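You operate a simulated robot arm through the tools that you are given. There is no shell and no other tool.

Carry out the task below with a simulated two-armed robot. There is one attempt and no reset: what you move stays moved.

JOB
Pack up the marking tools: chalk line wound in, bevel away.
Fine: hold the chalk reel while you wind its knob; fold the bevel's arm in, bevel into the marking drawer, drawer shut.

The check looks at the end state, three seconds after you hand in, the way a careful person would. Anything else that was tipped, shoved, dropped, spilled or broken makes it a failure. Flat cloth is picked up by pressing the open fingertips on it (5 to 10 N) and closing them slowly along it; thin cloth reads only 2 to 8 mm in the jaws.

ROBOT AND FRAMES
Two 7-joint arms with two-finger parallel grippers on one trunk, on a base that moves. Base frame: it is fixed to the floor where the robot stands at the start and does not move with it; the origin is under the middle of the robot, x ahead of it, y to its left, z up. Lengths are in cm, angles in degrees, forces in N, time in s.
The left shoulder is at the start at [2, 17, 125.3], the right one opposite. With the tool pointing down near the work surface each hand reaches from about 10 to 64 cm from the robot's upright axis, wherever it stands, measured 20 degrees to its own side. Places, roughly: bevel arm [40, -90, 90]; chest [60, 10, 70]; fluted knob [50, 0, 90]; marking drawer [60, 10, 70]; metal tab [50, -10, 80]. Payload 3.8 kg a hand.
Tool frame (each hand has its own): the origin (TCP) lies between the finger pads and is the grasp point; the fingertips stand 3 cm ahead of it; z points along the fingers, y is the line along which they close. Largest opening 11 cm; finger width 2, thickness 1; the body of the gripper, 4.8 by 11.2 cm, starts 5.5 cm behind the TCP.
Orientation is told as [roll, pitch, yaw] about the base's x, y, z axes, in that order, counted from this pose: with the fingers straight down and closing along the base's y, the tool's x points along the base's -x, its y along +y and its z along -z.

CONTROLS
- The arms move only by the tool arm_command. It takes "left_targets", "right_targets" or both (then of equal length, played together; a hand with none holds still); each is a list of rows, each a list of 7 numbers: the shift along the tool's x, y, z in cm, then the turn, a rotation vector about the tool's x, y, z in degrees, then the opening, from 0 (shut) to 1 (fully open). In form: [[tx, ty, tz, wx, wy, wz, grip], ...]. A call has 1 to 20 rows; each row is the pose to reach, as a shift and turn from the pose commanded when the call began, along the tool's axes at that moment. A row lasts 0.2 s, in which the tool goes at most 5 cm and 8.6 degrees; a call with a longer step from one row to the next is refused whole, and so is a gripper value outside its range. A pose out of reach is approached as far as the arm can. The call stops where the force on the tool passes 80 N (or 10 N more than at its start, if that is more) or the arm is blocked; 0.2 s more then pass. Each finger travels about 7.2 cm/s and halts on what it meets, pressing with about 22 N; the grip force reading is that of the motor and also rises with nothing between the fingers. The clock runs only during rows and for 0.2 s after the last one: add rows that repeat a pose to give the fingers time. The reply holds the time, the measured pose of the TCP, the force on the tool along the base axes, the opening and the grip force, in the units named above and with some noise, with the torque about the TCP (base axes, N m) and any sound that the robot's microphone picked up.
- Cameras (640 x 400 px; columns grow to the right, rows downward): "scene" is now at [9.06, -3.17, 138.39]; the picture's right is [-0.44, -0.90, 0.00], its down [-0.69, 0.34, -0.64] and it looks along [0.58, -0.28, -0.76] (base axes); focal length 214 px, centre (320, 200). "left" rides on the left gripper at [7.3, -1.7, -10.3] in its tool frame; the picture's right is [0.23, 0.97, 0.00], its down [-0.76, 0.18, -0.62] and it looks along [-0.61, 0.14, 0.78] (tool axes); focal length 222 px, centre (320, 200). "right" rides on the right gripper at [7.2, 1.7, -10.3] in its tool frame; the picture's right is [-0.23, 0.97, 0.00], its down [-0.76, -0.18, -0.62] and it looks along [-0.61, -0.14, 0.78] (tool axes); focal length 222 px, centre (320, 200). There is no depth. A picture from a camera that has moved, and an enlarged one, comes with that camera's place and axes in the base frame and with its lens.
- capture(camera): a new picture of that camera. It takes no simulated time.
- move_column(by): moves the trunk up (or, below 0, down) by that many cm; the arms and the scene camera ride with it, the base frame stays. It gives what a move gives, with no picture.
- roll_base(legs): drives the robot by 1 to 6 legs, each [ahead, turn to the left] in cm and degrees, along the robot's own axes; the way and the turn of a leg run together, so that a leg with both is an arc; at most 150 cm and 180 degrees a leg. The arms and the cameras ride along, it lands a little off, and it stops where it bumps. It gives what a move gives.
- pan_tilt(pan, tilt): turns the head with the scene camera to pan (to the left, within 80 degrees either way) and tilt (down, from -29 to 69), counted from straight ahead of the robot. It gives what a move gives.
- zoom(camera, box): a new picture of the part [left, top, right, bottom] of that camera's present view, enlarged. It takes no simulated time.
- finish_job(): hands the job in; it is judged then, once.

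Places have to be worked out from the pictures, the camera data and where the tool is seen. Open the grippers and draw the arms clear of the work before you hand the job in, unless the task says otherwise.

The tools are called by a JSON object that holds its "name" and its "arguments". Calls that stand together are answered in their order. arm_command: Moves the arms, as the interface text tells. Its arguments: {"type":"object","properties":{"left_targets":{"type":"array"},"right_targets":{"type":"array"}},"required":[]} The other tools are called the same way: move_column (by) moves the trunk up or down; roll_base (legs) drives the base; pan_tilt (pan, tilt) turns the head that bears the scene camera; capture (camera) takes a picture; zoom (camera, box) takes an enlarged picture of a part of a camera's view; finish_job () hands the job in.

At the start:

```text
time_s: 0.0
left_eef_pos: [45.84, -2.31, 129.69]
left_tcp_rot: [0.0, 0.0, 0.1]
left_force: [-0.6, 0.2, -0.3]
left_moment: [0.03, -0.01, 0.0]
left_opening: 11.01
left_grip_force: 0.0
right_eef_pos: [32.07, -36.6, 127.09]
right_tcp_rot: [0.0, -0.1, -0.1]
right_force: [0.2, -0.6, 0.0]
right_moment: [0.0, -0.01, -0.02]
right_opening: 10.99
right_grip_force: 0.0
trunk travel left (down, up): [-35.0, 22.0]
robot x, y, heading: [-0.11, -0.16, 0.4]
head pan, tilt (commanded): [-26.1, 49.9]
```

scene: 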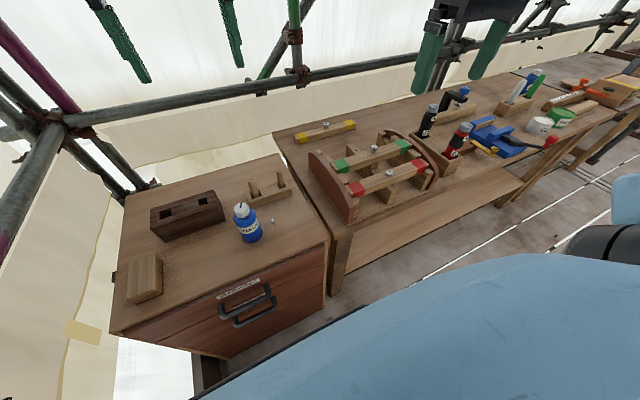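
right: 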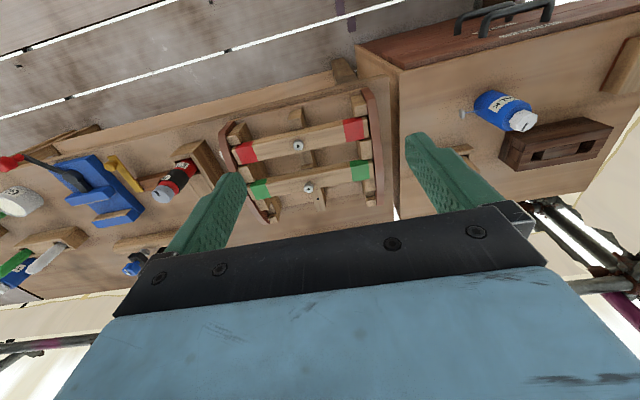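
left: 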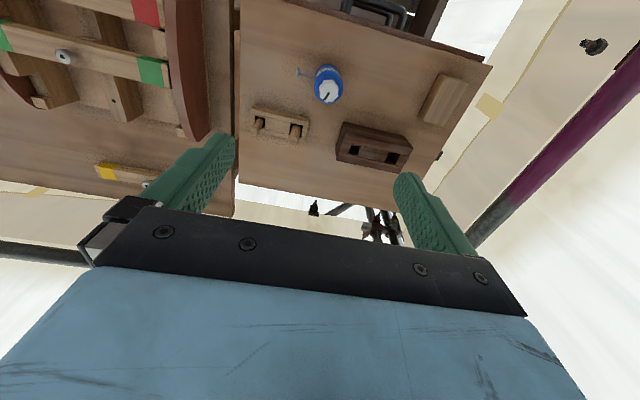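

The scene shows a chest with a drawer (left), a long bench with several items. I'll look closer at each part before moving.

{"name": "zoom", "arguments": {"camera": "scene", "box": [100, 150, 340, 360]}}

{"name": "zoom", "arguments": {"camera": "scene", "box": [270, 90, 460, 230]}}

{"name": "zoom", "arguments": {"camera": "scene", "box": [410, 50, 640, 200]}}

{"name": "zoom", "arguments": {"camera": "left", "box": [80, 0, 500, 220]}}

{"name": "zoom", "arguments": {"camera": "right", "box": [0, 60, 400, 310]}}

```text
1.90 times, centred on (220, 255) of scene
camera zoom: at [9.06, -3.17, 138.39], right [-0.44, -0.9, 0.0], down [-0.69, 0.34, -0.64], along [0.58, -0.28, -0.76], focal length 408 px, centre (510, 95)
```

zoom: 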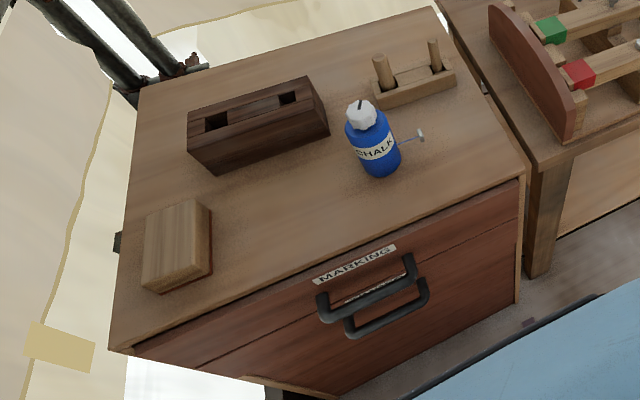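

```text
2.86 times, centred on (365, 160) of scene
camera zoom: at [9.06, -3.17, 138.39], right [-0.44, -0.9, 0.0], down [-0.69, 0.34, -0.64], along [0.58, -0.28, -0.76], focal length 613 px, centre (191, 314)
```

zoom: 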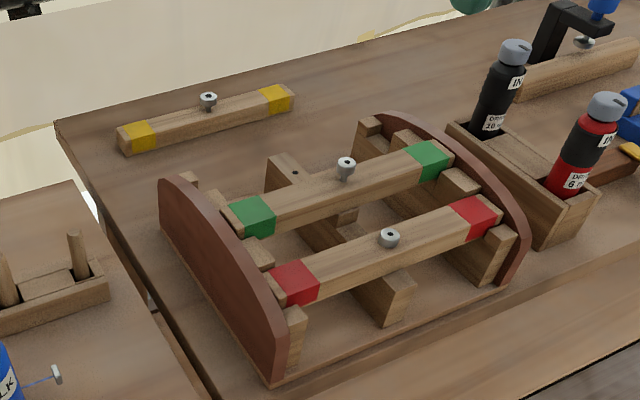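

```text
2.67 times, centred on (525, 125) of scene
camera zoom: at [9.06, -3.17, 138.39], right [-0.44, -0.9, 0.0], down [-0.69, 0.34, -0.64], along [0.58, -0.28, -0.76], focal length 572 px, centre (-227, 400)
```

zoom: 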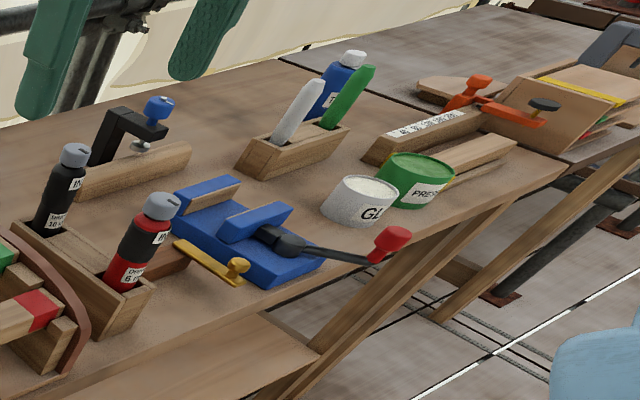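

```text
1.52 times, centred on (290, 110) of left
camera zoom: at [38.84, -3.97, 139.89], right [-0.23, 0.97, 0.0], down [0.76, 0.18, 0.62], along [0.61, 0.14, -0.78], focal length 338 px, centre (366, 337)
```

zoom: 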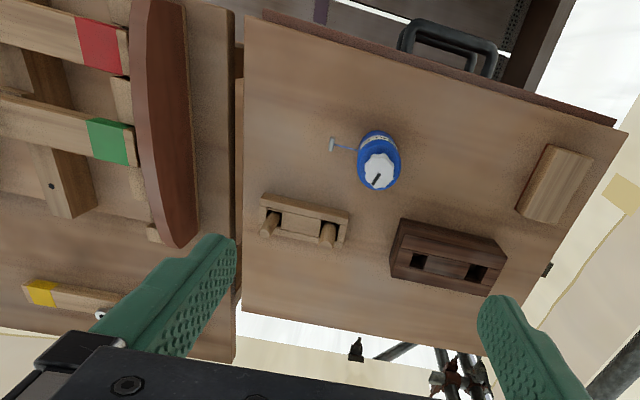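

```text
1.60 times, centred on (200, 185) of right
camera zoom: at [24.73, -34.92, 137.42], right [0.23, 0.97, 0.0], down [0.76, -0.18, 0.62], along [0.61, -0.14, -0.78], focal length 355 px, centre (512, 224)
```

zoom: 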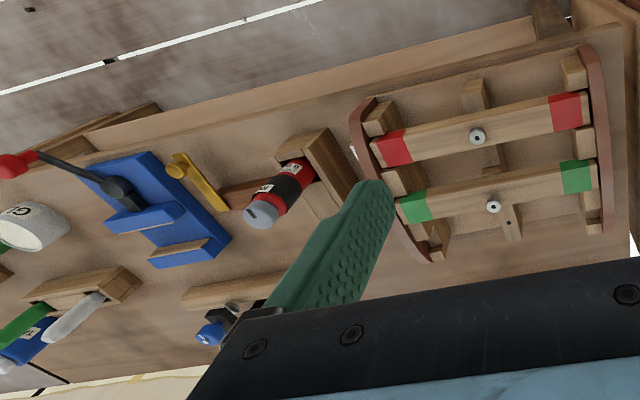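

The blue CHALK bottle stands on the chest with a white fluted knob and its line paid out to a small metal tab. Now I look for the bevel on the far right.

{"name": "pan_tilt", "arguments": {"pan": -65, "tilt": 35}}

{"name": "capture", "arguments": {"camera": "scene"}}

```text
time_s: 1.1
left_eef_pos: [45.94, -2.42, 129.84]
left_tcp_rot: [0.0, 0.0, 0.1]
left_force: [0.0, 0.2, -0.3]
left_moment: [-0.01, -0.01, 0.01]
left_opening: 11.0
left_grip_force: 0.1
right_eef_pos: [32.04, -36.61, 127.04]
right_tcp_rot: [0.0, 0.0, 0.0]
right_force: [0.3, 0.2, 0.7]
right_moment: [-0.01, -0.02, 0.01]
right_opening: 11.0
right_grip_force: 0.0
trunk travel left (down, up): [-35.0, 22.0]
robot x, y, heading: [-0.01, 0.23, -0.3]
head pan, tilt (commanded): [-65.0, 35.0]
```

```text
taken
camera scene: at [5.86, -7.75, 140.55], right [-0.91, -0.42, 0.0], down [-0.24, 0.52, -0.82], along [0.35, -0.74, -0.57], focal length 214 px, centre (320, 200)
```

scene: 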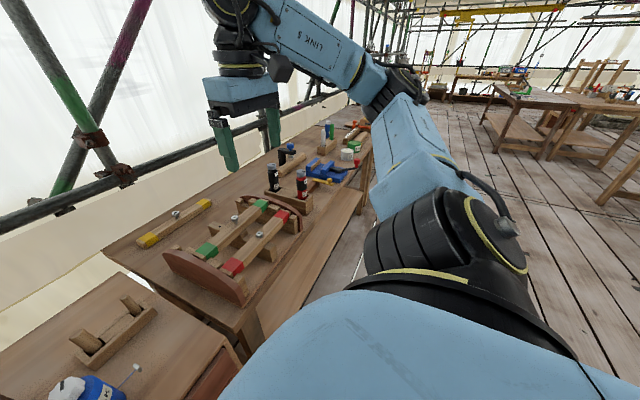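

The right arm hides part; I zoom on the far part of the bench.

{"name": "zoom", "arguments": {"camera": "scene", "box": [250, 100, 410, 220]}}

{"name": "pan_tilt", "arguments": {"pan": -45, "tilt": 40}}

{"name": "capture", "arguments": {"camera": "scene"}}

{"name": "zoom", "arguments": {"camera": "scene", "box": [350, 60, 550, 200]}}

```text
3.33 times, centred on (330, 160) of scene
camera zoom: at [5.86, -7.75, 140.55], right [-0.91, -0.42, 0.0], down [-0.24, 0.52, -0.82], along [0.35, -0.74, -0.57], focal length 715 px, centre (287, 333)
```

zoom: 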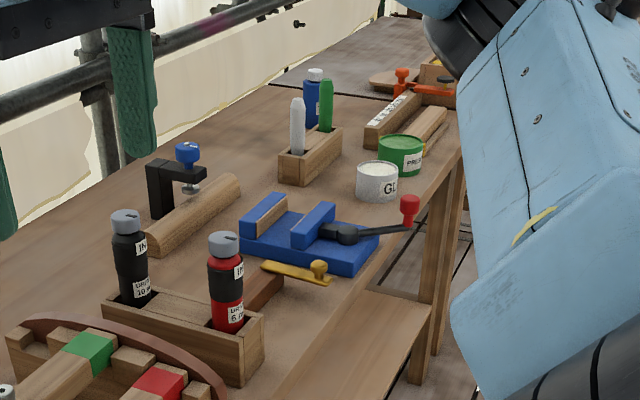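

```text
time_s: 1.9
left_eef_pos: [45.95, -2.37, 129.67]
left_tcp_rot: [0.0, 0.0, 0.1]
left_force: [0.8, -0.5, -0.1]
left_moment: [0.0, 0.0, 0.0]
left_opening: 11.0
left_grip_force: 0.0
right_eef_pos: [31.94, -36.65, 127.03]
right_tcp_rot: [0.0, 0.0, 0.0]
right_force: [-0.3, 0.0, 0.0]
right_moment: [0.02, 0.03, 0.03]
right_opening: 10.99
right_grip_force: 0.1
trunk travel left (down, up): [-35.0, 22.0]
robot x, y, heading: [0.25, 0.01, -0.0]
head pan, tilt (commanded): [-45.0, 40.0]
```

```text
taken
camera scene: at [8.14, -5.79, 139.79], right [-0.71, -0.71, 0.0], down [-0.45, 0.45, -0.77], along [0.54, -0.54, -0.64], focal length 214 px, centre (320, 200)
```

scene: 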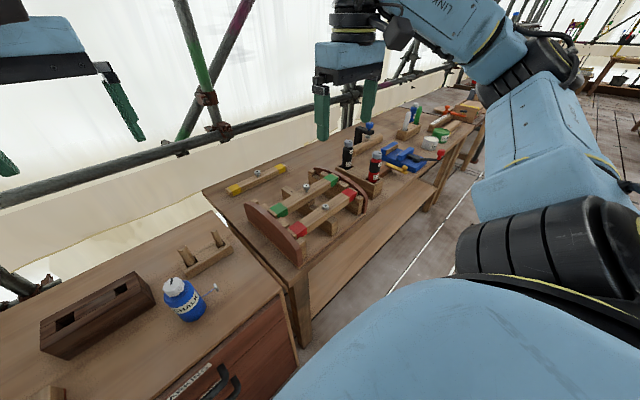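

```text
2.86 times, centred on (450, 130) of scene
camera zoom: at [8.14, -5.79, 139.79], right [-0.71, -0.71, 0.0], down [-0.45, 0.45, -0.77], along [0.54, -0.54, -0.64], focal length 613 px, centre (-51, 400)
```

zoom: 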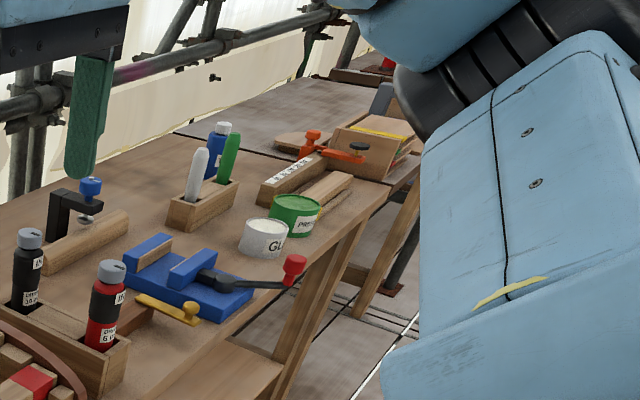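

The brass/yellow arm with a brown stock near the blue vise at about [46,-99] looks like the bevel. Next I look closely at the chest, chalk reel and the drawer handles.

{"name": "pan_tilt", "arguments": {"pan": 0, "tilt": 60}}

{"name": "capture", "arguments": {"camera": "scene"}}

{"name": "zoom", "arguments": {"camera": "left", "box": [280, 50, 360, 110]}}

{"name": "zoom", "arguments": {"camera": "right", "box": [60, 130, 220, 230]}}

```text
time_s: 3.0
left_eef_pos: [45.97, -2.39, 129.65]
left_tcp_rot: [0.0, 0.0, 0.1]
left_force: [-0.1, -0.6, -0.2]
left_moment: [0.02, 0.03, 0.0]
left_opening: 11.02
left_grip_force: 0.1
right_eef_pos: [32.0, -36.66, 127.04]
right_tcp_rot: [0.0, 0.0, 0.0]
right_force: [0.3, 0.1, -0.1]
right_moment: [0.04, 0.02, 0.02]
right_opening: 10.98
right_grip_force: 0.0
trunk travel left (down, up): [-35.0, 22.0]
robot x, y, heading: [-0.18, -0.1, 0.0]
head pan, tilt (commanded): [0.0, 60.0]
```

```text
taken
camera scene: at [8.8, 0.22, 137.12], right [0.0, -1.0, 0.0], down [-0.87, 0.0, -0.5], along [0.5, 0.0, -0.87], focal length 214 px, centre (320, 200)
```

scene: 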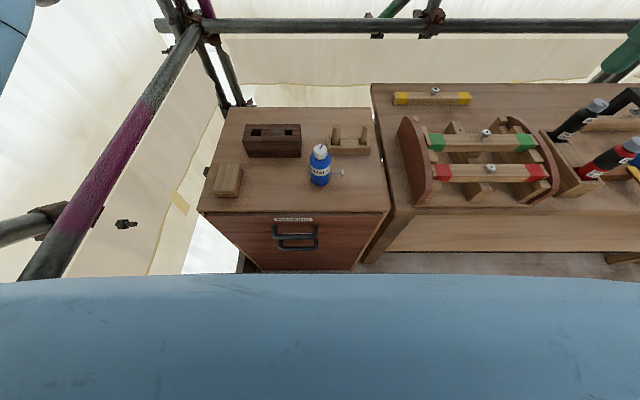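

```text
6.67 times, centred on (320, 80) of left
camera zoom: at [38.84, -3.97, 139.89], right [-0.23, 0.97, 0.0], down [0.76, 0.18, 0.62], along [0.61, 0.14, -0.78], focal length 1481 px, centre (320, 1000)
```

zoom: 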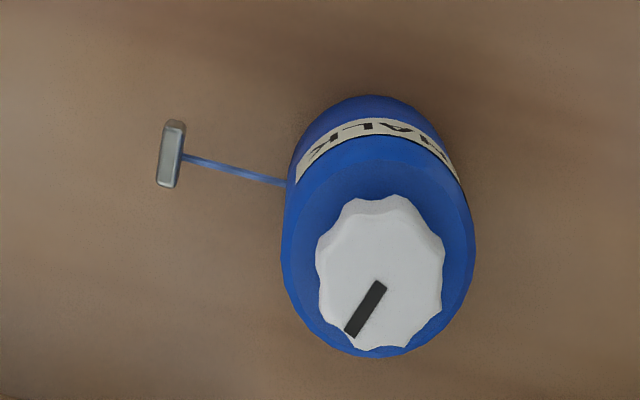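

```text
4.00 times, centred on (140, 180) of right
camera zoom: at [24.73, -34.92, 137.42], right [0.23, 0.97, 0.0], down [0.76, -0.18, 0.62], along [0.61, -0.14, -0.78], focal length 888 px, centre (1040, 280)
```

zoom: 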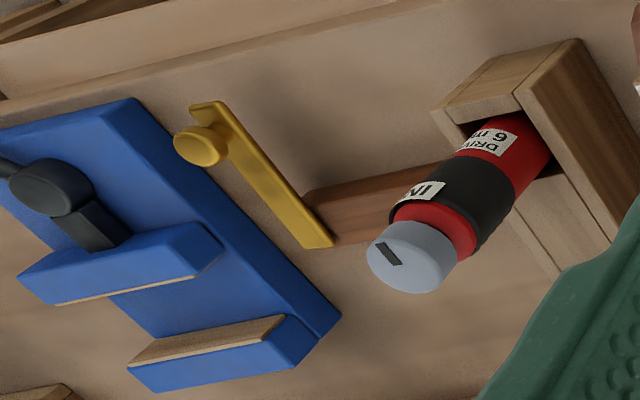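

I zoom the scene camera to measure the chest, reel and handles.

{"name": "zoom", "arguments": {"camera": "scene", "box": [190, 95, 400, 275]}}

{"name": "zoom", "arguments": {"camera": "scene", "box": [290, 130, 370, 200]}}

{"name": "zoom", "arguments": {"camera": "left", "box": [230, 0, 500, 160]}}

```text
2.22 times, centred on (295, 185) of scene
camera zoom: at [8.8, 0.22, 137.12], right [0.0, -1.0, 0.0], down [-0.87, 0.0, -0.5], along [0.5, 0.0, -0.87], focal length 477 px, centre (376, 233)
```

zoom: 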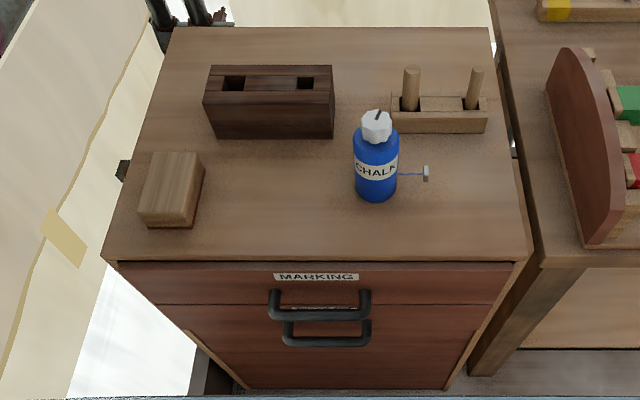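

```text
5.71 times, centred on (330, 165) of scene
camera zoom: at [8.8, 0.22, 137.12], right [0.0, -1.0, 0.0], down [-0.87, 0.0, -0.5], along [0.5, 0.0, -0.87], focal length 1226 px, centre (263, 400)
```

zoom: 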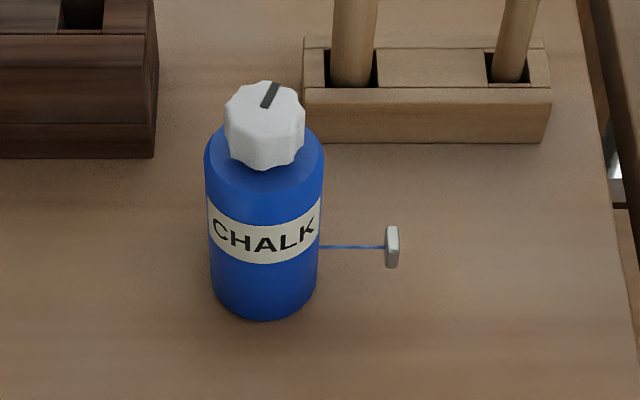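

```text
2.37 times, centred on (365, 80) of left
camera zoom: at [38.84, -3.97, 139.89], right [-0.23, 0.97, 0.0], down [0.76, 0.18, 0.62], along [0.61, 0.14, -0.78], focal length 526 px, centre (213, 484)
```

zoom: 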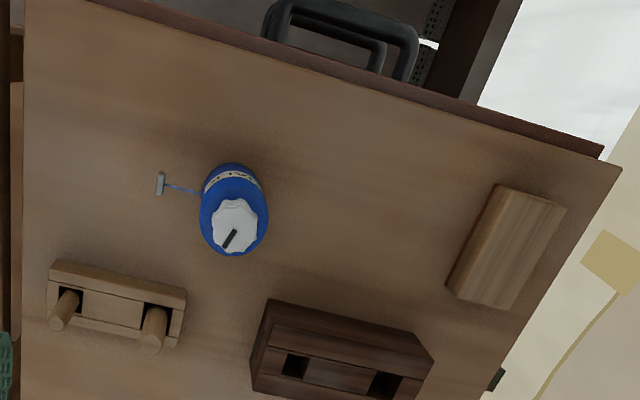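

The reel axis is near [48, 0], chest top about z=82.5, knob about z 93–96.5, and tab at about y=-6.5. I'll hold the body with the left hand from the left side (fingers closing along x, clear of the line), so first I yaw the left hand by -90° up high.

{"name": "arm_command", "arguments": {"left_targets": [[0, 1.5, 0, 0, 0, 8, 1], [0, 3, 0, 0, 0, 16, 1], [0, 4.5, 0, 0, 0, 24, 1], [-0.5, 6, 0, 0, 0, 32, 1], [-0.5, 7.5, 0, 0, 0, 40, 1], [-1, 9, 0, 0, 0, 48, 1], [-1, 10.5, 0, 0, 0, 56, 1], [-1, 12, 0, 0, 0, 64, 1], [-1.5, 13.5, 0, 0, 0, 72, 1], [-1.5, 15, 0, 0, 0, 80, 1], [-2, 16.5, 0, 0, 0, 88, 1], [-2, 18, 0, 0, 0, 90, 1]]}}

{"name": "capture", "arguments": {"camera": "scene"}}

```text
time_s: 5.6
left_eef_pos: [48.02, 15.66, 129.5]
left_tcp_rot: [0.0, 0.0, -90.0]
left_force: [0.8, 0.8, -0.2]
left_moment: [-0.02, 0.01, 0.0]
left_opening: 11.01
left_grip_force: 0.1
right_eef_pos: [31.94, -36.58, 127.05]
right_tcp_rot: [0.0, 0.0, 0.0]
right_force: [0.5, -0.3, -0.3]
right_moment: [0.01, -0.01, 0.01]
right_opening: 11.0
right_grip_force: 0.0
trunk travel left (down, up): [-35.0, 22.0]
robot x, y, heading: [-0.06, 0.17, -0.0]
head pan, tilt (commanded): [0.0, 60.0]
```

```text
taken
camera scene: at [8.77, 0.29, 137.12], right [0.0, -1.0, 0.0], down [-0.87, 0.0, -0.5], along [0.5, 0.0, -0.87], focal length 214 px, centre (320, 200)
```

scene: 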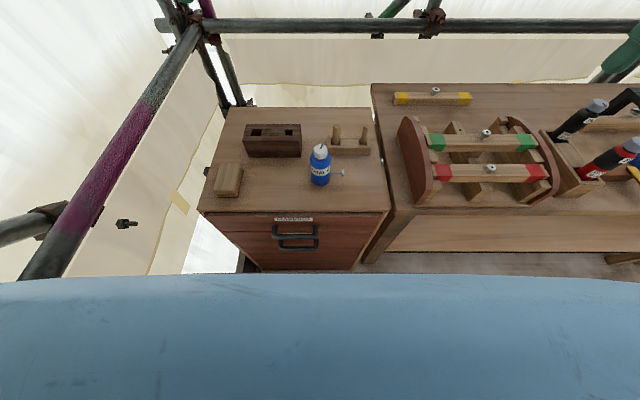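

Yaw done. Now tilt the left hand by 55° (fingers toward -y and down) while lowering part way, then look.

{"name": "arm_command", "arguments": {"left_targets": [[-0.5, 0, 2, 0, -8, 0, 1], [-1, 0, 4, 0, -16, 0, 1], [-1.5, 0, 6, 0, -24, 0, 1], [-2, 0, 9, 0, -32, 0, 1], [-2, 0, 12, 0, -40, 0, 1], [-2, 0, 15, 0, -48, 0, 1], [-2, 0, 18, 0, -55, 0, 1], [-2, 0, 20, 0, -55, 0, 1]]}}

{"name": "capture", "arguments": {"camera": "left"}}

{"name": "capture", "arguments": {"camera": "scene"}}

```text
time_s: 7.4
left_eef_pos: [48.1, 13.74, 109.64]
left_tcp_rot: [0.0, -55.1, -89.9]
left_force: [0.3, 0.4, -0.2]
left_moment: [0.01, 0.05, -0.01]
left_opening: 11.0
left_grip_force: 0.2
right_eef_pos: [32.1, -36.66, 127.05]
right_tcp_rot: [0.0, 0.0, 0.0]
right_force: [0.0, -0.7, 0.1]
right_moment: [-0.03, 0.0, 0.0]
right_opening: 10.99
right_grip_force: 0.0
trunk travel left (down, up): [-35.0, 22.0]
robot x, y, heading: [-0.39, 0.05, -0.0]
head pan, tilt (commanded): [0.0, 60.0]
```

```text
taken
camera left: at [46.42, 26.39, 109.49], right [0.97, 0.13, -0.19], down [0.18, 0.08, 0.98], along [0.14, -0.99, 0.05], focal length 222 px, centre (320, 200)
```

left: 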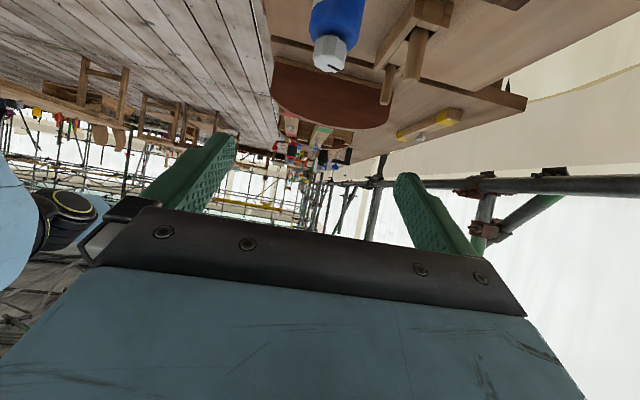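

```text
taken
camera scene: at [8.8, 0.22, 137.12], right [0.0, -1.0, 0.0], down [-0.87, 0.0, -0.5], along [0.5, 0.0, -0.87], focal length 214 px, centre (320, 200)
```

scene: 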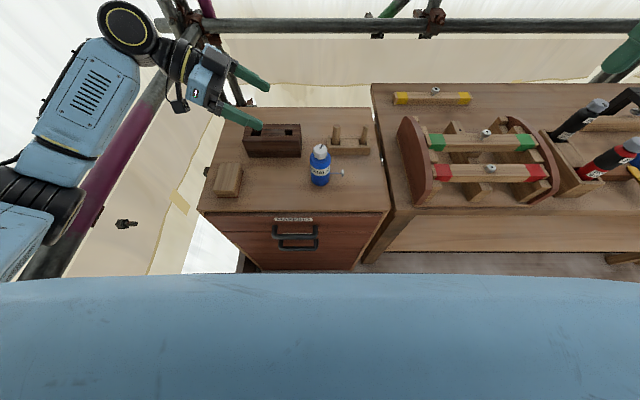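

Left camera confirms the knob around x=48, z≈94–96. I zoom to refine the reel position.

{"name": "zoom", "arguments": {"camera": "left", "box": [270, 0, 400, 80]}}

```text
4.92 times, centred on (335, 40) of left
camera zoom: at [46.42, 26.39, 109.49], right [0.97, 0.13, -0.19], down [0.18, 0.08, 0.98], along [0.14, -0.99, 0.05], focal length 1094 px, centre (246, 988)
```

zoom: 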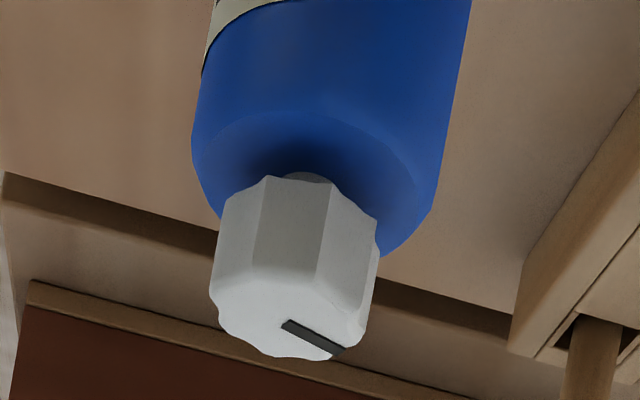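

Knob axis ≈ [48.0, 0], knob z≈93.3–95.7, body radius ≈3. I lower the left hand to the pre-grasp pose about 11 cm short of the reel, opening reduced to keep clear of the brown block.

{"name": "arm_command", "arguments": {"left_targets": [[1.5, 0, 1.5, 0, 0, 0, 0.9], [3, 0, 3, 0, 0, 0, 0.85], [4.5, 0, 4.5, 0, 0, 0, 0.82], [6, 0, 6, 0, 0, 0, 0.82], [7.5, 0, 7.5, 0, 0, 0, 0.82], [9, 0, 9, 0, 0, 0, 0.82], [10.2, 0, 10.5, 0, 0, 0, 0.82], [11.3, 0, 11.8, 0, 0, 0, 0.82]]}}

{"name": "capture", "arguments": {"camera": "left"}}

{"name": "capture", "arguments": {"camera": "scene"}}

```text
time_s: 9.2
left_eef_pos: [47.97, 10.42, 93.63]
left_tcp_rot: [0.1, -54.9, -89.8]
left_force: [-0.4, -0.2, 0.6]
left_moment: [-0.01, 0.01, -0.01]
left_opening: 9.02
left_grip_force: 0.0
right_eef_pos: [31.96, -36.54, 127.04]
right_tcp_rot: [0.0, 0.0, -0.1]
right_force: [-0.7, 0.4, -0.1]
right_moment: [0.01, 0.01, 0.0]
right_opening: 10.99
right_grip_force: 0.1
trunk travel left (down, up): [-35.0, 22.0]
robot x, y, heading: [0.28, 0.07, -0.0]
head pan, tilt (commanded): [0.0, 60.0]
```

```text
taken
camera left: at [46.38, 23.18, 93.57], right [0.97, 0.13, -0.19], down [0.18, 0.07, 0.98], along [0.14, -0.99, 0.05], focal length 222 px, centre (320, 200)
```

left: 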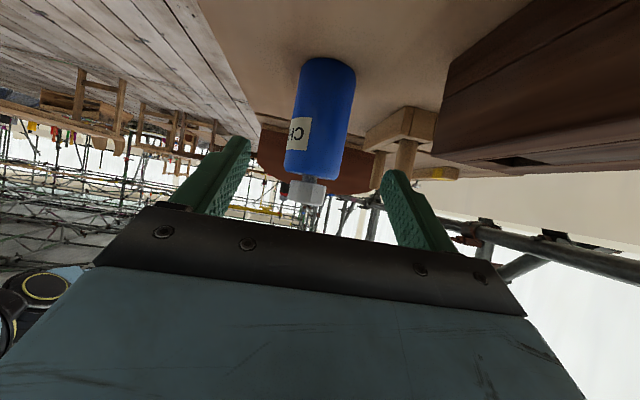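

```text
taken
camera scene: at [8.8, 0.23, 137.12], right [0.0, -1.0, 0.0], down [-0.87, 0.0, -0.5], along [0.5, 0.0, -0.87], focal length 214 px, centre (320, 200)
```

scene: 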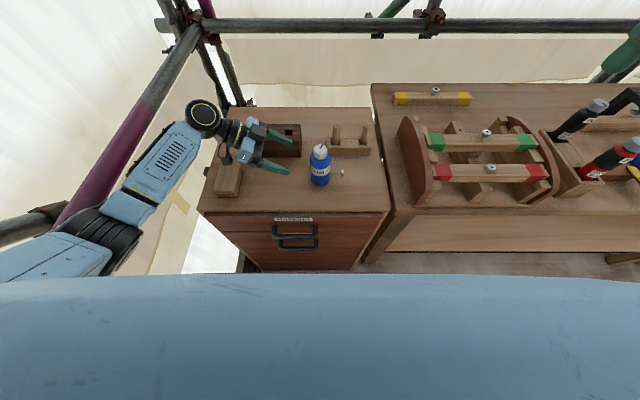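

Reel centred at x≈48 between the fingers; I advance 10.9 cm along the fingers, then check before closing.

{"name": "arm_command", "arguments": {"left_targets": [[0, 0, 2, 0, 0, 0, 0.82], [0, 0, 4, 0, 0, 0, 0.82], [0, 0, 6, 0, 0, 0, 0.82], [0, 0, 8, 0, 0, 0, 0.82], [0, 0, 9.5, 0, 0, 0, 0.82], [0, 0, 10.9, 0, 0, 0, 0.82]]}}

{"name": "capture", "arguments": {"camera": "left"}}

{"name": "zoom", "arguments": {"camera": "scene", "box": [220, 100, 380, 210]}}

```text
time_s: 10.6
left_eef_pos: [48.02, 1.47, 87.32]
left_tcp_rot: [0.1, -55.1, -89.9]
left_force: [1.1, 0.1, 0.0]
left_moment: [-0.02, -0.02, 0.02]
left_opening: 9.02
left_grip_force: 0.1
right_eef_pos: [31.99, -36.66, 127.03]
right_tcp_rot: [0.0, -0.1, -0.1]
right_force: [-0.5, 0.5, 0.7]
right_moment: [0.01, 0.01, -0.02]
right_opening: 11.0
right_grip_force: 0.0
trunk travel left (down, up): [-35.0, 22.0]
robot x, y, heading: [-0.15, 0.01, 0.0]
head pan, tilt (commanded): [0.0, 60.0]
```

```text
taken
camera left: at [46.34, 14.17, 87.24], right [0.97, 0.13, -0.19], down [0.18, 0.07, 0.98], along [0.14, -0.99, 0.05], focal length 222 px, centre (320, 200)
```

left: 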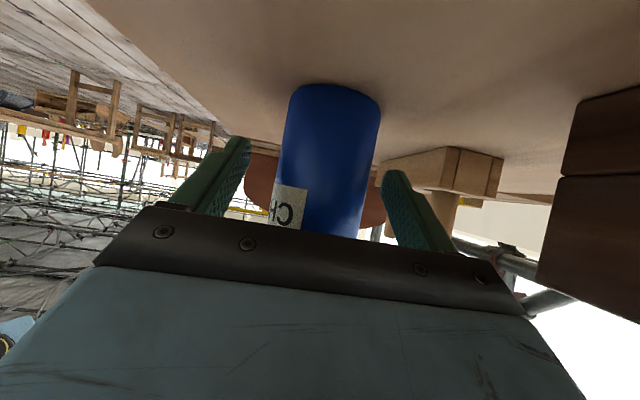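

```text
3.64 times, centred on (300, 155) of scene
camera zoom: at [8.8, 0.2, 137.12], right [0.0, -1.0, 0.0], down [-0.87, 0.0, -0.5], along [0.5, 0.0, -0.87], focal length 780 px, centre (393, 364)
```

zoom: 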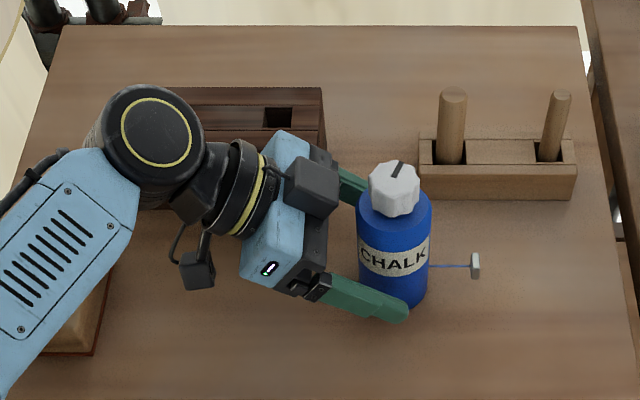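

Fingers straddle the reel nicely. Close the left fingers on it.

{"name": "arm_command", "arguments": {"left_targets": [[0, 0, 0, 0, 0, 0, 0.7], [0, 0, 0, 0, 0, 0, 0.62], [0, 0, 0, 0, 0, 0, 0.56], [0, 0, 0, 0, 0, 0, 0.5], [0, 0, 0, 0, 0, 0, 0.4], [0, 0, 0, 0, 0, 0, 0.35], [0, 0, 0, 0, 0, 0, 0.35]]}}

{"name": "zoom", "arguments": {"camera": "scene", "box": [220, 100, 380, 210]}}

```text
time_s: 12.2
left_eef_pos: [47.9, 1.47, 87.5]
left_tcp_rot: [0.0, -55.0, -89.9]
left_force: [0.9, -1.0, -0.9]
left_moment: [0.0, -0.03, -0.02]
left_opening: 5.64
left_grip_force: 22.0
right_eef_pos: [31.96, -36.63, 127.16]
right_tcp_rot: [0.0, 0.0, 0.0]
right_force: [0.1, -0.3, 0.8]
right_moment: [0.01, -0.01, 0.0]
right_opening: 10.99
right_grip_force: 0.1
trunk travel left (down, up): [-35.0, 22.0]
robot x, y, heading: [0.15, -0.37, 0.0]
head pan, tilt (commanded): [0.0, 60.0]
```

```text
3.64 times, centred on (300, 155) of scene
camera zoom: at [8.8, 0.23, 137.12], right [0.0, -1.0, 0.0], down [-0.87, 0.0, -0.5], along [0.5, 0.0, -0.87], focal length 780 px, centre (393, 364)
```

zoom: 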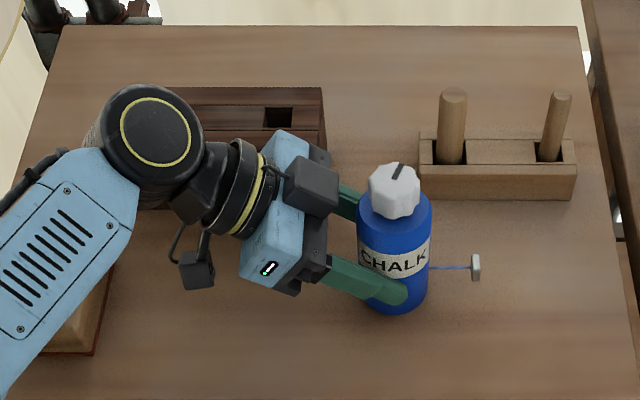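

The reel is gripped at 5.64 cm. Now bring the right hand above the knob at about z=113 with the tool pointing down and a moderate opening.

{"name": "arm_command", "arguments": {"right_targets": [[-1.2, 2.7, 1, 0, 0, 0, 0.9], [-2.4, 5.4, 2, 0, 0, 0, 0.8], [-3.6, 8.1, 3, 0, 0, 0, 0.7], [-4.8, 10.8, 4, 0, 0, 0, 0.6], [-6, 13.5, 5, 0, 0, 0, 0.55], [-7.2, 16.2, 6, 0, 0, 0, 0.55], [-8.4, 18.9, 7, 0, 0, 0, 0.55], [-9.6, 21.6, 8, 0, 0, 0, 0.55], [-10.8, 24.3, 9, 0, 0, 0, 0.55], [-12, 27, 10, 0, 0, 0, 0.55], [-13.2, 29.7, 11, 0, 0, 0, 0.55], [-14.4, 32.4, 12, 0, 0, 0, 0.55], [-15.2, 34.6, 13, 0, 0, 0, 0.55], [-16, 36.7, 14, 0, 0, 0, 0.55]]}}

{"name": "capture", "arguments": {"camera": "right"}}

{"name": "capture", "arguments": {"camera": "scene"}}

```text
time_s: 15.2
left_eef_pos: [47.97, 1.49, 87.33]
left_tcp_rot: [0.0, -54.9, -89.9]
left_force: [0.7, -1.0, -0.7]
left_moment: [0.03, -0.05, -0.02]
left_opening: 5.67
left_grip_force: 22.3
right_eef_pos: [47.99, 0.21, 112.94]
right_tcp_rot: [0.0, 0.0, 0.0]
right_force: [-0.5, -0.2, -0.4]
right_moment: [0.0, 0.01, 0.01]
right_opening: 6.02
right_grip_force: 0.0
trunk travel left (down, up): [-35.0, 22.0]
robot x, y, heading: [-0.31, -0.17, -0.0]
head pan, tilt (commanded): [0.0, 60.0]
```

```text
taken
camera right: at [40.78, 1.91, 123.31], right [0.23, 0.97, 0.0], down [0.76, -0.18, 0.62], along [0.61, -0.14, -0.78], focal length 222 px, centre (320, 200)
```

right: 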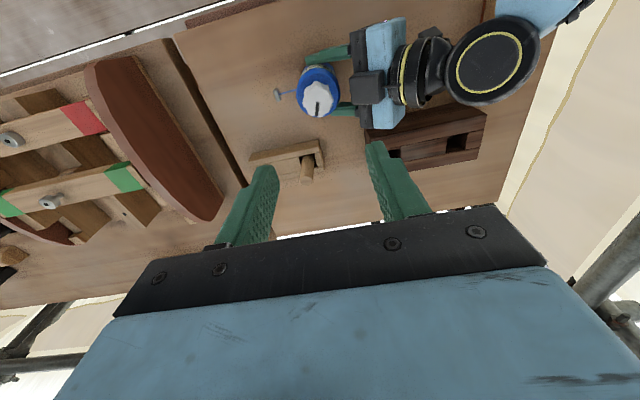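

```text
taken
camera scene: at [8.81, 0.29, 137.12], right [0.0, -1.0, 0.0], down [-0.87, 0.0, -0.5], along [0.5, 0.0, -0.87], focal length 214 px, centre (320, 200)
```

scene: 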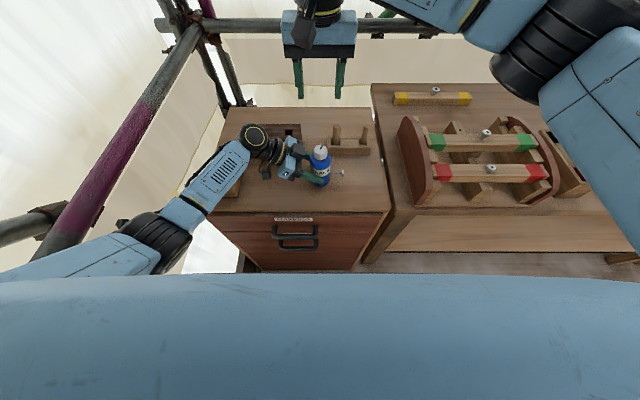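

Zoom the right camera on the knob to get the exact centre before lowering.

{"name": "zoom", "arguments": {"camera": "right", "box": [260, 50, 380, 130]}}

```text
5.00 times, centred on (320, 90) of right
camera zoom: at [40.78, 1.91, 123.31], right [0.23, 0.97, 0.0], down [0.76, -0.18, 0.62], along [0.61, -0.14, -0.78], focal length 1111 px, centre (320, 750)
```

zoom: 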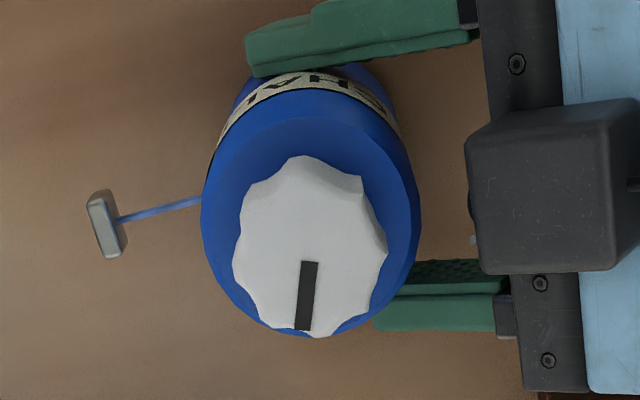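

Knob centre ≈ [47.8, 0.05]. I yaw the right hand by +90° (fingers closing along x, clear of the left gripper's box), centring and lowering to z≈104.

{"name": "arm_command", "arguments": {"right_targets": [[0, 0, 0, 0, 0, -8, 0.5], [0, 0, 0, 0, 0, -16, 0.45], [0, 0, 0, 0, 0, -24, 0.42], [0, 0, 0, 0, 0, -32, 0.42], [0, 0, 0, 0, 0, -40, 0.42], [0.1, -0.1, 0, 0, 0, -48, 0.42], [0.1, -0.1, 0, 0, 0, -56, 0.42], [0.2, -0.15, 1, 0, 0, -64, 0.42], [0.2, -0.15, 3, 0, 0, -72, 0.42], [0.2, -0.15, 5, 0, 0, -80, 0.42], [0.2, -0.15, 7, 0, 0, -88, 0.42], [0.2, -0.15, 9, 0, 0, -90, 0.42]]}}

{"name": "capture", "arguments": {"camera": "right"}}

{"name": "capture", "arguments": {"camera": "scene"}}

```text
time_s: 17.8
left_eef_pos: [47.91, 1.51, 87.38]
left_tcp_rot: [0.0, -55.1, -89.9]
left_force: [-0.4, -0.6, -0.2]
left_moment: [0.05, -0.02, 0.02]
left_opening: 5.67
left_grip_force: 21.9
right_eef_pos: [44.37, -6.14, 106.5]
right_tcp_rot: [-8.7, 1.1, 71.6]
right_force: [0.6, 0.0, 0.5]
right_moment: [-0.01, 0.0, -0.01]
right_opening: 4.61
right_grip_force: 0.1
right hand out of reach, approached as far as the arm can: row 8, 9, 10, 11, 12
trunk travel left (down, up): [-35.0, 22.0]
robot x, y, heading: [0.17, 0.37, -0.4]
head pan, tilt (commanded): [0.0, 60.0]
```

```text
taken
camera right: at [39.03, -11.7, 116.59], right [-0.84, 0.52, -0.15], down [0.32, 0.71, 0.63], along [0.43, 0.48, -0.76], focal length 222 px, centre (320, 200)
```

right: 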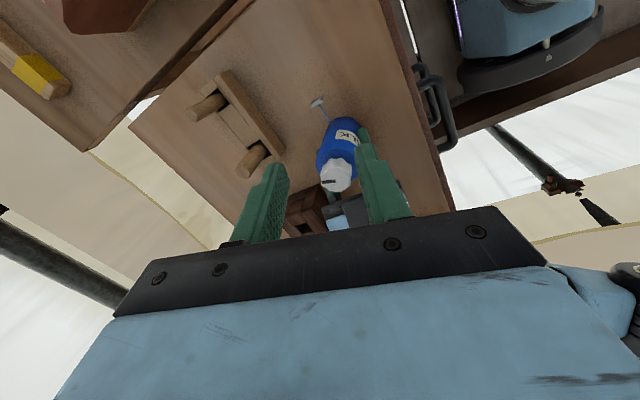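

```text
taken
camera scene: at [8.82, 0.26, 137.12], right [0.0, -1.0, 0.0], down [-0.87, 0.0, -0.5], along [0.5, 0.0, -0.87], focal length 214 px, centre (320, 200)
```

scene: 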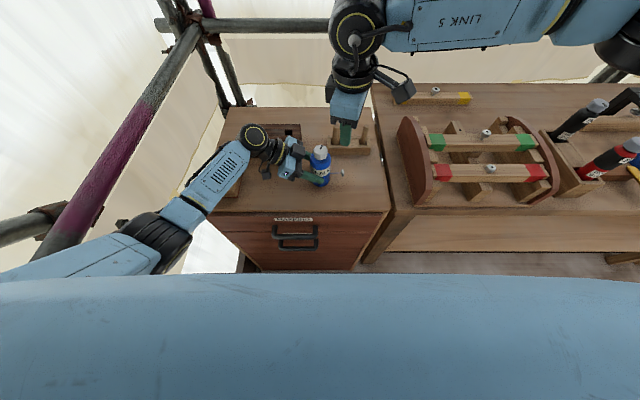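

Yaw +90 is out of reach for the right arm here (it stopped near 70°). I turn back by 40° about the tool axis and see which pose results.

{"name": "arm_command", "arguments": {"right_targets": [[0, 0, 0, 0, 0, 8, 0.42], [0, 0, 0, 0, 0, 16, 0.42], [0, 0, 0, 0, 0, 24, 0.42], [0, 0, 0, 0, 0, 32, 0.42], [0, 0, 0, 0, 0, 40, 0.42], [0, 0, 0, 0, 0, 40, 0.42]]}}

```text
time_s: 19.2
left_eef_pos: [48.0, 1.47, 87.35]
left_tcp_rot: [0.1, -55.0, -89.9]
left_force: [0.4, -0.1, 0.0]
left_moment: [0.02, 0.03, -0.01]
left_opening: 5.66
left_grip_force: 22.3
right_eef_pos: [44.37, -6.09, 106.46]
right_tcp_rot: [-7.3, -4.9, 31.9]
right_force: [-0.2, 0.6, -0.4]
right_moment: [0.0, 0.0, 0.0]
right_opening: 4.61
right_grip_force: 0.1
trunk travel left (down, up): [-35.0, 22.0]
robot x, y, heading: [-0.24, 0.06, -0.2]
head pan, tilt (commanded): [0.0, 60.0]
```

The commanded pose is clamped where it stopped. I level the hand and move to above the knob at yaw ~50.

{"name": "arm_command", "arguments": {"right_targets": [[-1.2, 0.7, 0.3, -1.5, 1, -3.6, 0.42], [-2.4, 1.5, 0.6, -3, 2, -7.2, 0.42], [-3.6, 2.2, 0.9, -4.5, 3, -10.8, 0.42], [-4.8, 3, 1.2, -6, 4, -14.4, 0.42], [-5.94, 3.71, 1.5, -7.3, 4.9, -18, 0.42], [-5.94, 3.71, 1.5, -7.3, 4.9, -18, 0.42]]}}

{"name": "capture", "arguments": {"camera": "right"}}

```text
time_s: 20.6
left_eef_pos: [47.88, 1.53, 87.31]
left_tcp_rot: [0.0, -55.0, -89.9]
left_force: [0.5, 0.1, 0.0]
left_moment: [-0.02, 0.05, -0.02]
left_opening: 5.64
left_grip_force: 21.6
right_eef_pos: [47.61, 0.09, 104.9]
right_tcp_rot: [-0.5, 1.4, 49.7]
right_force: [-0.4, -0.5, 0.7]
right_moment: [0.0, 0.05, 0.02]
right_opening: 4.64
right_grip_force: 0.1
trunk travel left (down, up): [-35.0, 22.0]
robot x, y, heading: [0.22, 0.61, -0.0]
head pan, tilt (commanded): [0.0, 60.0]
```

```text
taken
camera right: at [41.68, -4.0, 115.56], right [-0.59, 0.8, -0.01], down [0.63, 0.48, 0.61], along [0.49, 0.35, -0.8], focal length 222 px, centre (320, 200)
```

right: 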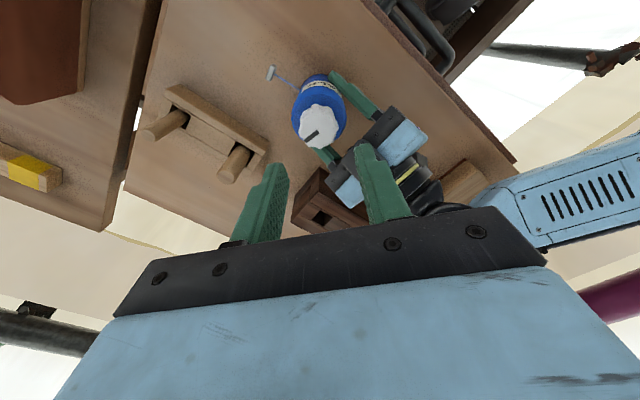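

Level and centred at yaw 50. Descend onto the knob (TCP z ≈ 96.2), still open.

{"name": "arm_command", "arguments": {"right_targets": [[-0.1, 0, 1.5, -0.2, -0.5, 0, 0.42], [-0.2, -0.1, 3, -0.4, -1, 0, 0.42], [-0.31, -0.1, 4.5, -0.5, -1.4, 0, 0.42], [-0.31, -0.1, 6, -0.5, -1.4, 0, 0.42], [-0.31, -0.1, 7.5, -0.5, -1.4, 0, 0.42], [-0.31, -0.1, 8.6, -0.5, -1.4, 0, 0.42]]}}

{"name": "zoom", "arguments": {"camera": "right", "box": [200, 40, 440, 220]}}

{"name": "zoom", "arguments": {"camera": "scene", "box": [240, 100, 400, 210]}}

```text
time_s: 22.0
left_eef_pos: [48.03, 1.5, 87.54]
left_tcp_rot: [0.0, -55.0, -89.9]
left_force: [-0.7, -0.2, 1.0]
left_moment: [0.01, 0.06, -0.02]
left_opening: 5.68
left_grip_force: 22.2
right_eef_pos: [47.76, -0.05, 96.64]
right_tcp_rot: [-0.1, 0.1, 49.5]
right_force: [0.0, 0.2, -1.2]
right_moment: [0.02, -0.01, 0.01]
right_opening: 4.62
right_grip_force: 0.0
trunk travel left (down, up): [-35.0, 22.0]
robot x, y, heading: [0.23, -0.02, -0.0]
head pan, tilt (commanded): [0.0, 60.0]
```

```text
2.22 times, centred on (320, 130) of right
camera zoom: at [41.79, -4.39, 106.87], right [-0.59, 0.81, 0.0], down [0.63, 0.46, 0.62], along [0.5, 0.37, -0.78], focal length 494 px, centre (320, 356)
```

zoom: 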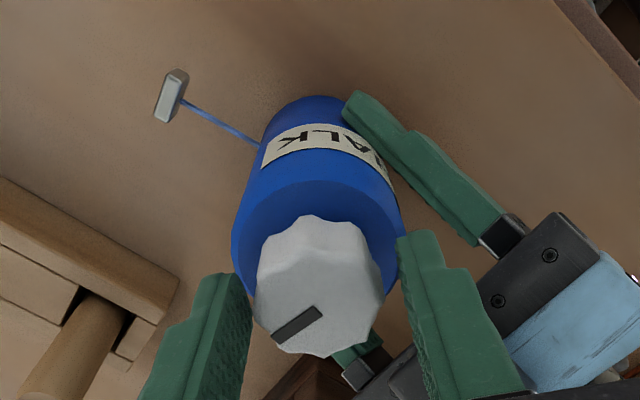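

```text
3.64 times, centred on (320, 155) of scene
camera zoom: at [8.79, 0.24, 137.12], right [0.0, -1.0, 0.0], down [-0.87, 0.0, -0.5], along [0.5, 0.0, -0.87], focal length 780 px, centre (320, 364)
```

zoom: 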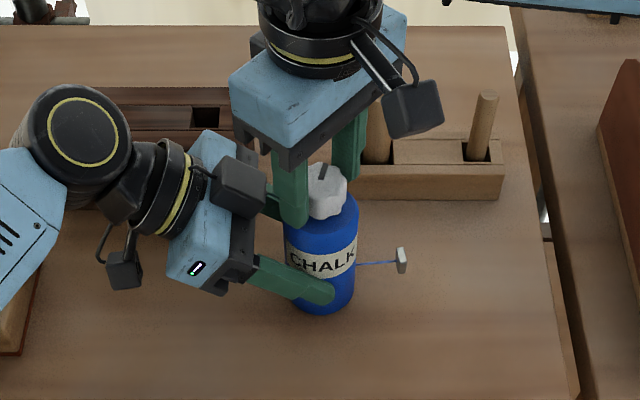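

Fingers straddle the knob. Close on it.

{"name": "arm_command", "arguments": {"right_targets": [[0, 0, 0.3, 0, 0, 0, 0.38], [0, 0, 0.3, 0, 0, 0, 0.34], [0, 0, 0.3, 0, 0, 0, 0.3], [0, 0, 0.3, 0, 0, 0, 0.2], [0, 0, 0.3, 0, 0, 0, 0.2]]}}

{"name": "zoom", "arguments": {"camera": "right", "box": [200, 40, 440, 220]}}

```text
time_s: 23.2
left_eef_pos: [47.87, 1.46, 87.37]
left_tcp_rot: [0.0, -55.1, -89.9]
left_force: [-3.5, 3.3, 2.5]
left_moment: [-0.04, 0.08, -0.04]
left_opening: 5.7
left_grip_force: 22.3
right_eef_pos: [47.83, -0.05, 96.19]
right_tcp_rot: [-0.2, -0.1, 49.5]
right_force: [4.4, -2.2, 0.7]
right_moment: [-0.14, -0.38, -0.01]
right_opening: 3.45
right_grip_force: 22.7
trunk travel left (down, up): [-35.0, 22.0]
robot x, y, heading: [0.15, 0.03, 0.0]
head pan, tilt (commanded): [0.0, 60.0]
```

```text
2.22 times, centred on (320, 130) of right
camera zoom: at [41.8, -4.39, 106.56], right [-0.59, 0.81, 0.0], down [0.63, 0.47, 0.62], along [0.5, 0.37, -0.78], focal length 494 px, centre (320, 356)
```

zoom: 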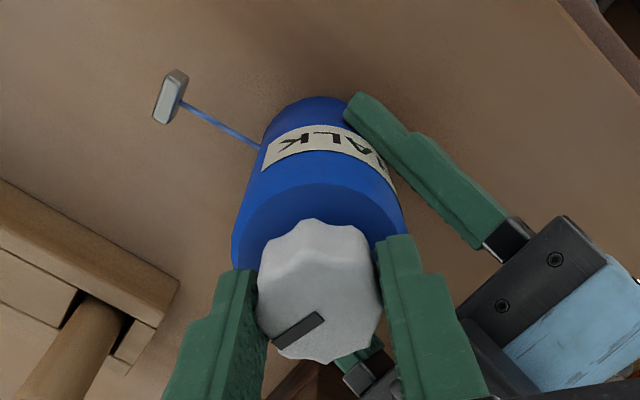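

Knob gripped (3.45 cm). Test turn: 30° clockwise seen from above.

{"name": "arm_command", "arguments": {"right_targets": [[0, 0, 0, 0, 0, 5, 0.2], [0, 0, 0, 0, 0, 10, 0.2], [0, 0, 0, 0, 0, 15, 0.2], [0, 0, 0, 0, 0, 20, 0.2], [0, 0, 0, 0, 0, 25, 0.2], [0, 0, 0, 0, 0, 30, 0.2], [0, 0, 0, 0, 0, 30, 0.2]]}}

{"name": "capture", "arguments": {"camera": "right"}}

{"name": "zoom", "arguments": {"camera": "scene", "box": [240, 100, 400, 210]}}

```text
time_s: 24.8
left_eef_pos: [47.97, 1.56, 87.43]
left_tcp_rot: [0.1, -55.0, -89.9]
left_force: [-1.4, 2.8, -0.4]
left_moment: [0.02, 0.05, -0.03]
left_opening: 5.67
left_grip_force: 22.2
right_eef_pos: [47.77, -0.04, 96.15]
right_tcp_rot: [-0.1, 0.0, 19.5]
right_force: [3.1, -3.4, 7.2]
right_moment: [-0.34, -0.17, -0.02]
right_opening: 3.45
right_grip_force: 21.6
trunk travel left (down, up): [-35.0, 22.0]
robot x, y, heading: [-0.0, -0.46, 0.1]
head pan, tilt (commanded): [0.0, 60.0]
```

```text
taken
camera right: at [40.38, -0.79, 106.55], right [-0.11, 0.99, 0.0], down [0.78, 0.09, 0.62], along [0.62, 0.07, -0.78], focal length 222 px, centre (320, 200)
```

right: 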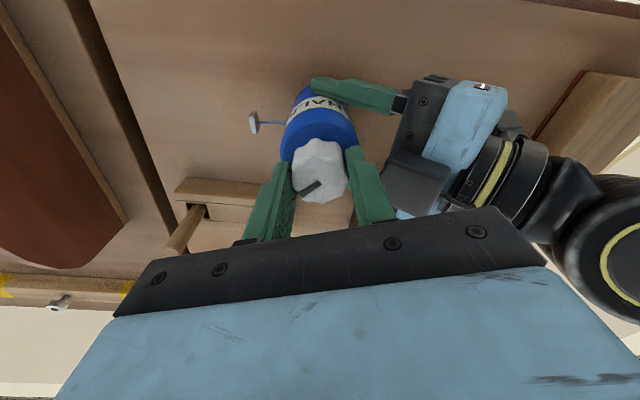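

```text
3.64 times, centred on (320, 155) of scene
camera zoom: at [8.76, 0.22, 137.12], right [0.0, -1.0, 0.0], down [-0.87, 0.0, -0.5], along [0.5, 0.0, -0.87], focal length 780 px, centre (320, 364)
```

zoom: 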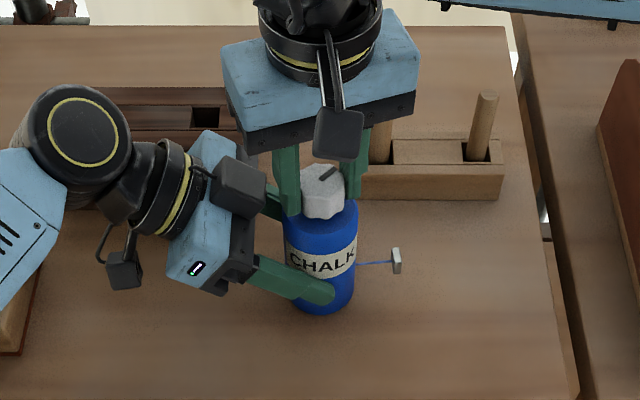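

The tab moved ~0.4 cm inward, so clockwise winds in. Continue turning clockwise to yaw about -50.

{"name": "arm_command", "arguments": {"right_targets": [[0, 0, 0, 0, 0, 5, 0.2], [0, 0, 0, 0, 0, 10, 0.2], [0, 0, 0, 0, 0, 15, 0.2], [0, 0, 0, 0, 0, 20, 0.2], [0, 0, 0, 0, 0, 25, 0.2], [0, 0, 0, 0, 0, 30, 0.2], [0, 0, 0, 0, 0, 35, 0.2], [0, 0, 0, 0, 0, 40, 0.2], [0, 0, 0, 0, 0, 45, 0.2], [0, 0, 0, 0, 0, 50, 0.2], [0, 0, 0, 0, 0, 55, 0.2], [0, 0, 0, 0, 0, 60, 0.2], [0, 0, 0, 0, 0, 65, 0.2], [0, 0, 0, 0, 0, 70, 0.2], [0, 0, 0, 0, 0, 70, 0.2]]}}

{"name": "capture", "arguments": {"camera": "right"}}

{"name": "zoom", "arguments": {"camera": "scene", "box": [240, 100, 400, 210]}}

```text
time_s: 28.0
left_eef_pos: [47.86, 1.47, 87.33]
left_tcp_rot: [0.0, -55.0, -90.0]
left_force: [-2.2, 0.2, -2.0]
left_moment: [0.17, 0.07, -0.14]
left_opening: 5.68
left_grip_force: 22.0
right_eef_pos: [47.81, -0.01, 96.14]
right_tcp_rot: [0.0, -0.1, -50.4]
right_force: [1.9, 3.0, 8.9]
right_moment: [0.31, -0.22, 0.0]
right_opening: 3.46
right_grip_force: 21.8
trunk travel left (down, up): [-35.0, 22.0]
robot x, y, heading: [-0.16, -0.07, -0.0]
head pan, tilt (commanded): [0.0, 60.0]
```

```text
taken
camera right: at [44.47, 6.74, 106.52], right [0.9, 0.44, 0.0], down [0.35, -0.7, 0.62], along [0.28, -0.56, -0.78], focal length 222 px, centre (320, 200)
```

right: 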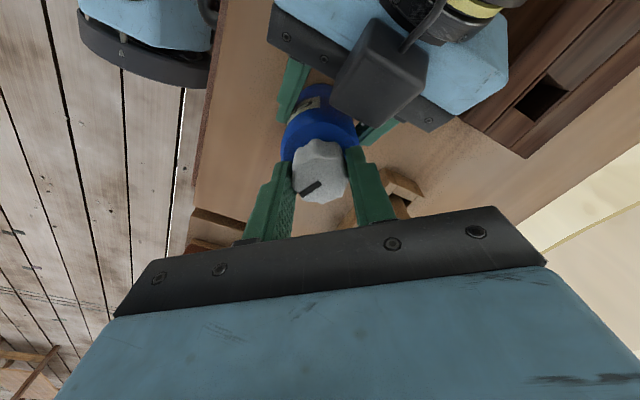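

```text
3.64 times, centred on (320, 155) of scene
camera zoom: at [8.77, 0.26, 137.12], right [0.0, -1.0, 0.0], down [-0.87, 0.0, -0.5], along [0.5, 0.0, -0.87], focal length 780 px, centre (320, 364)
```

zoom: 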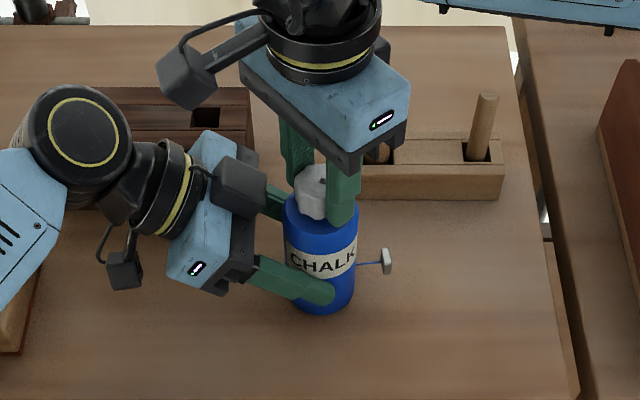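

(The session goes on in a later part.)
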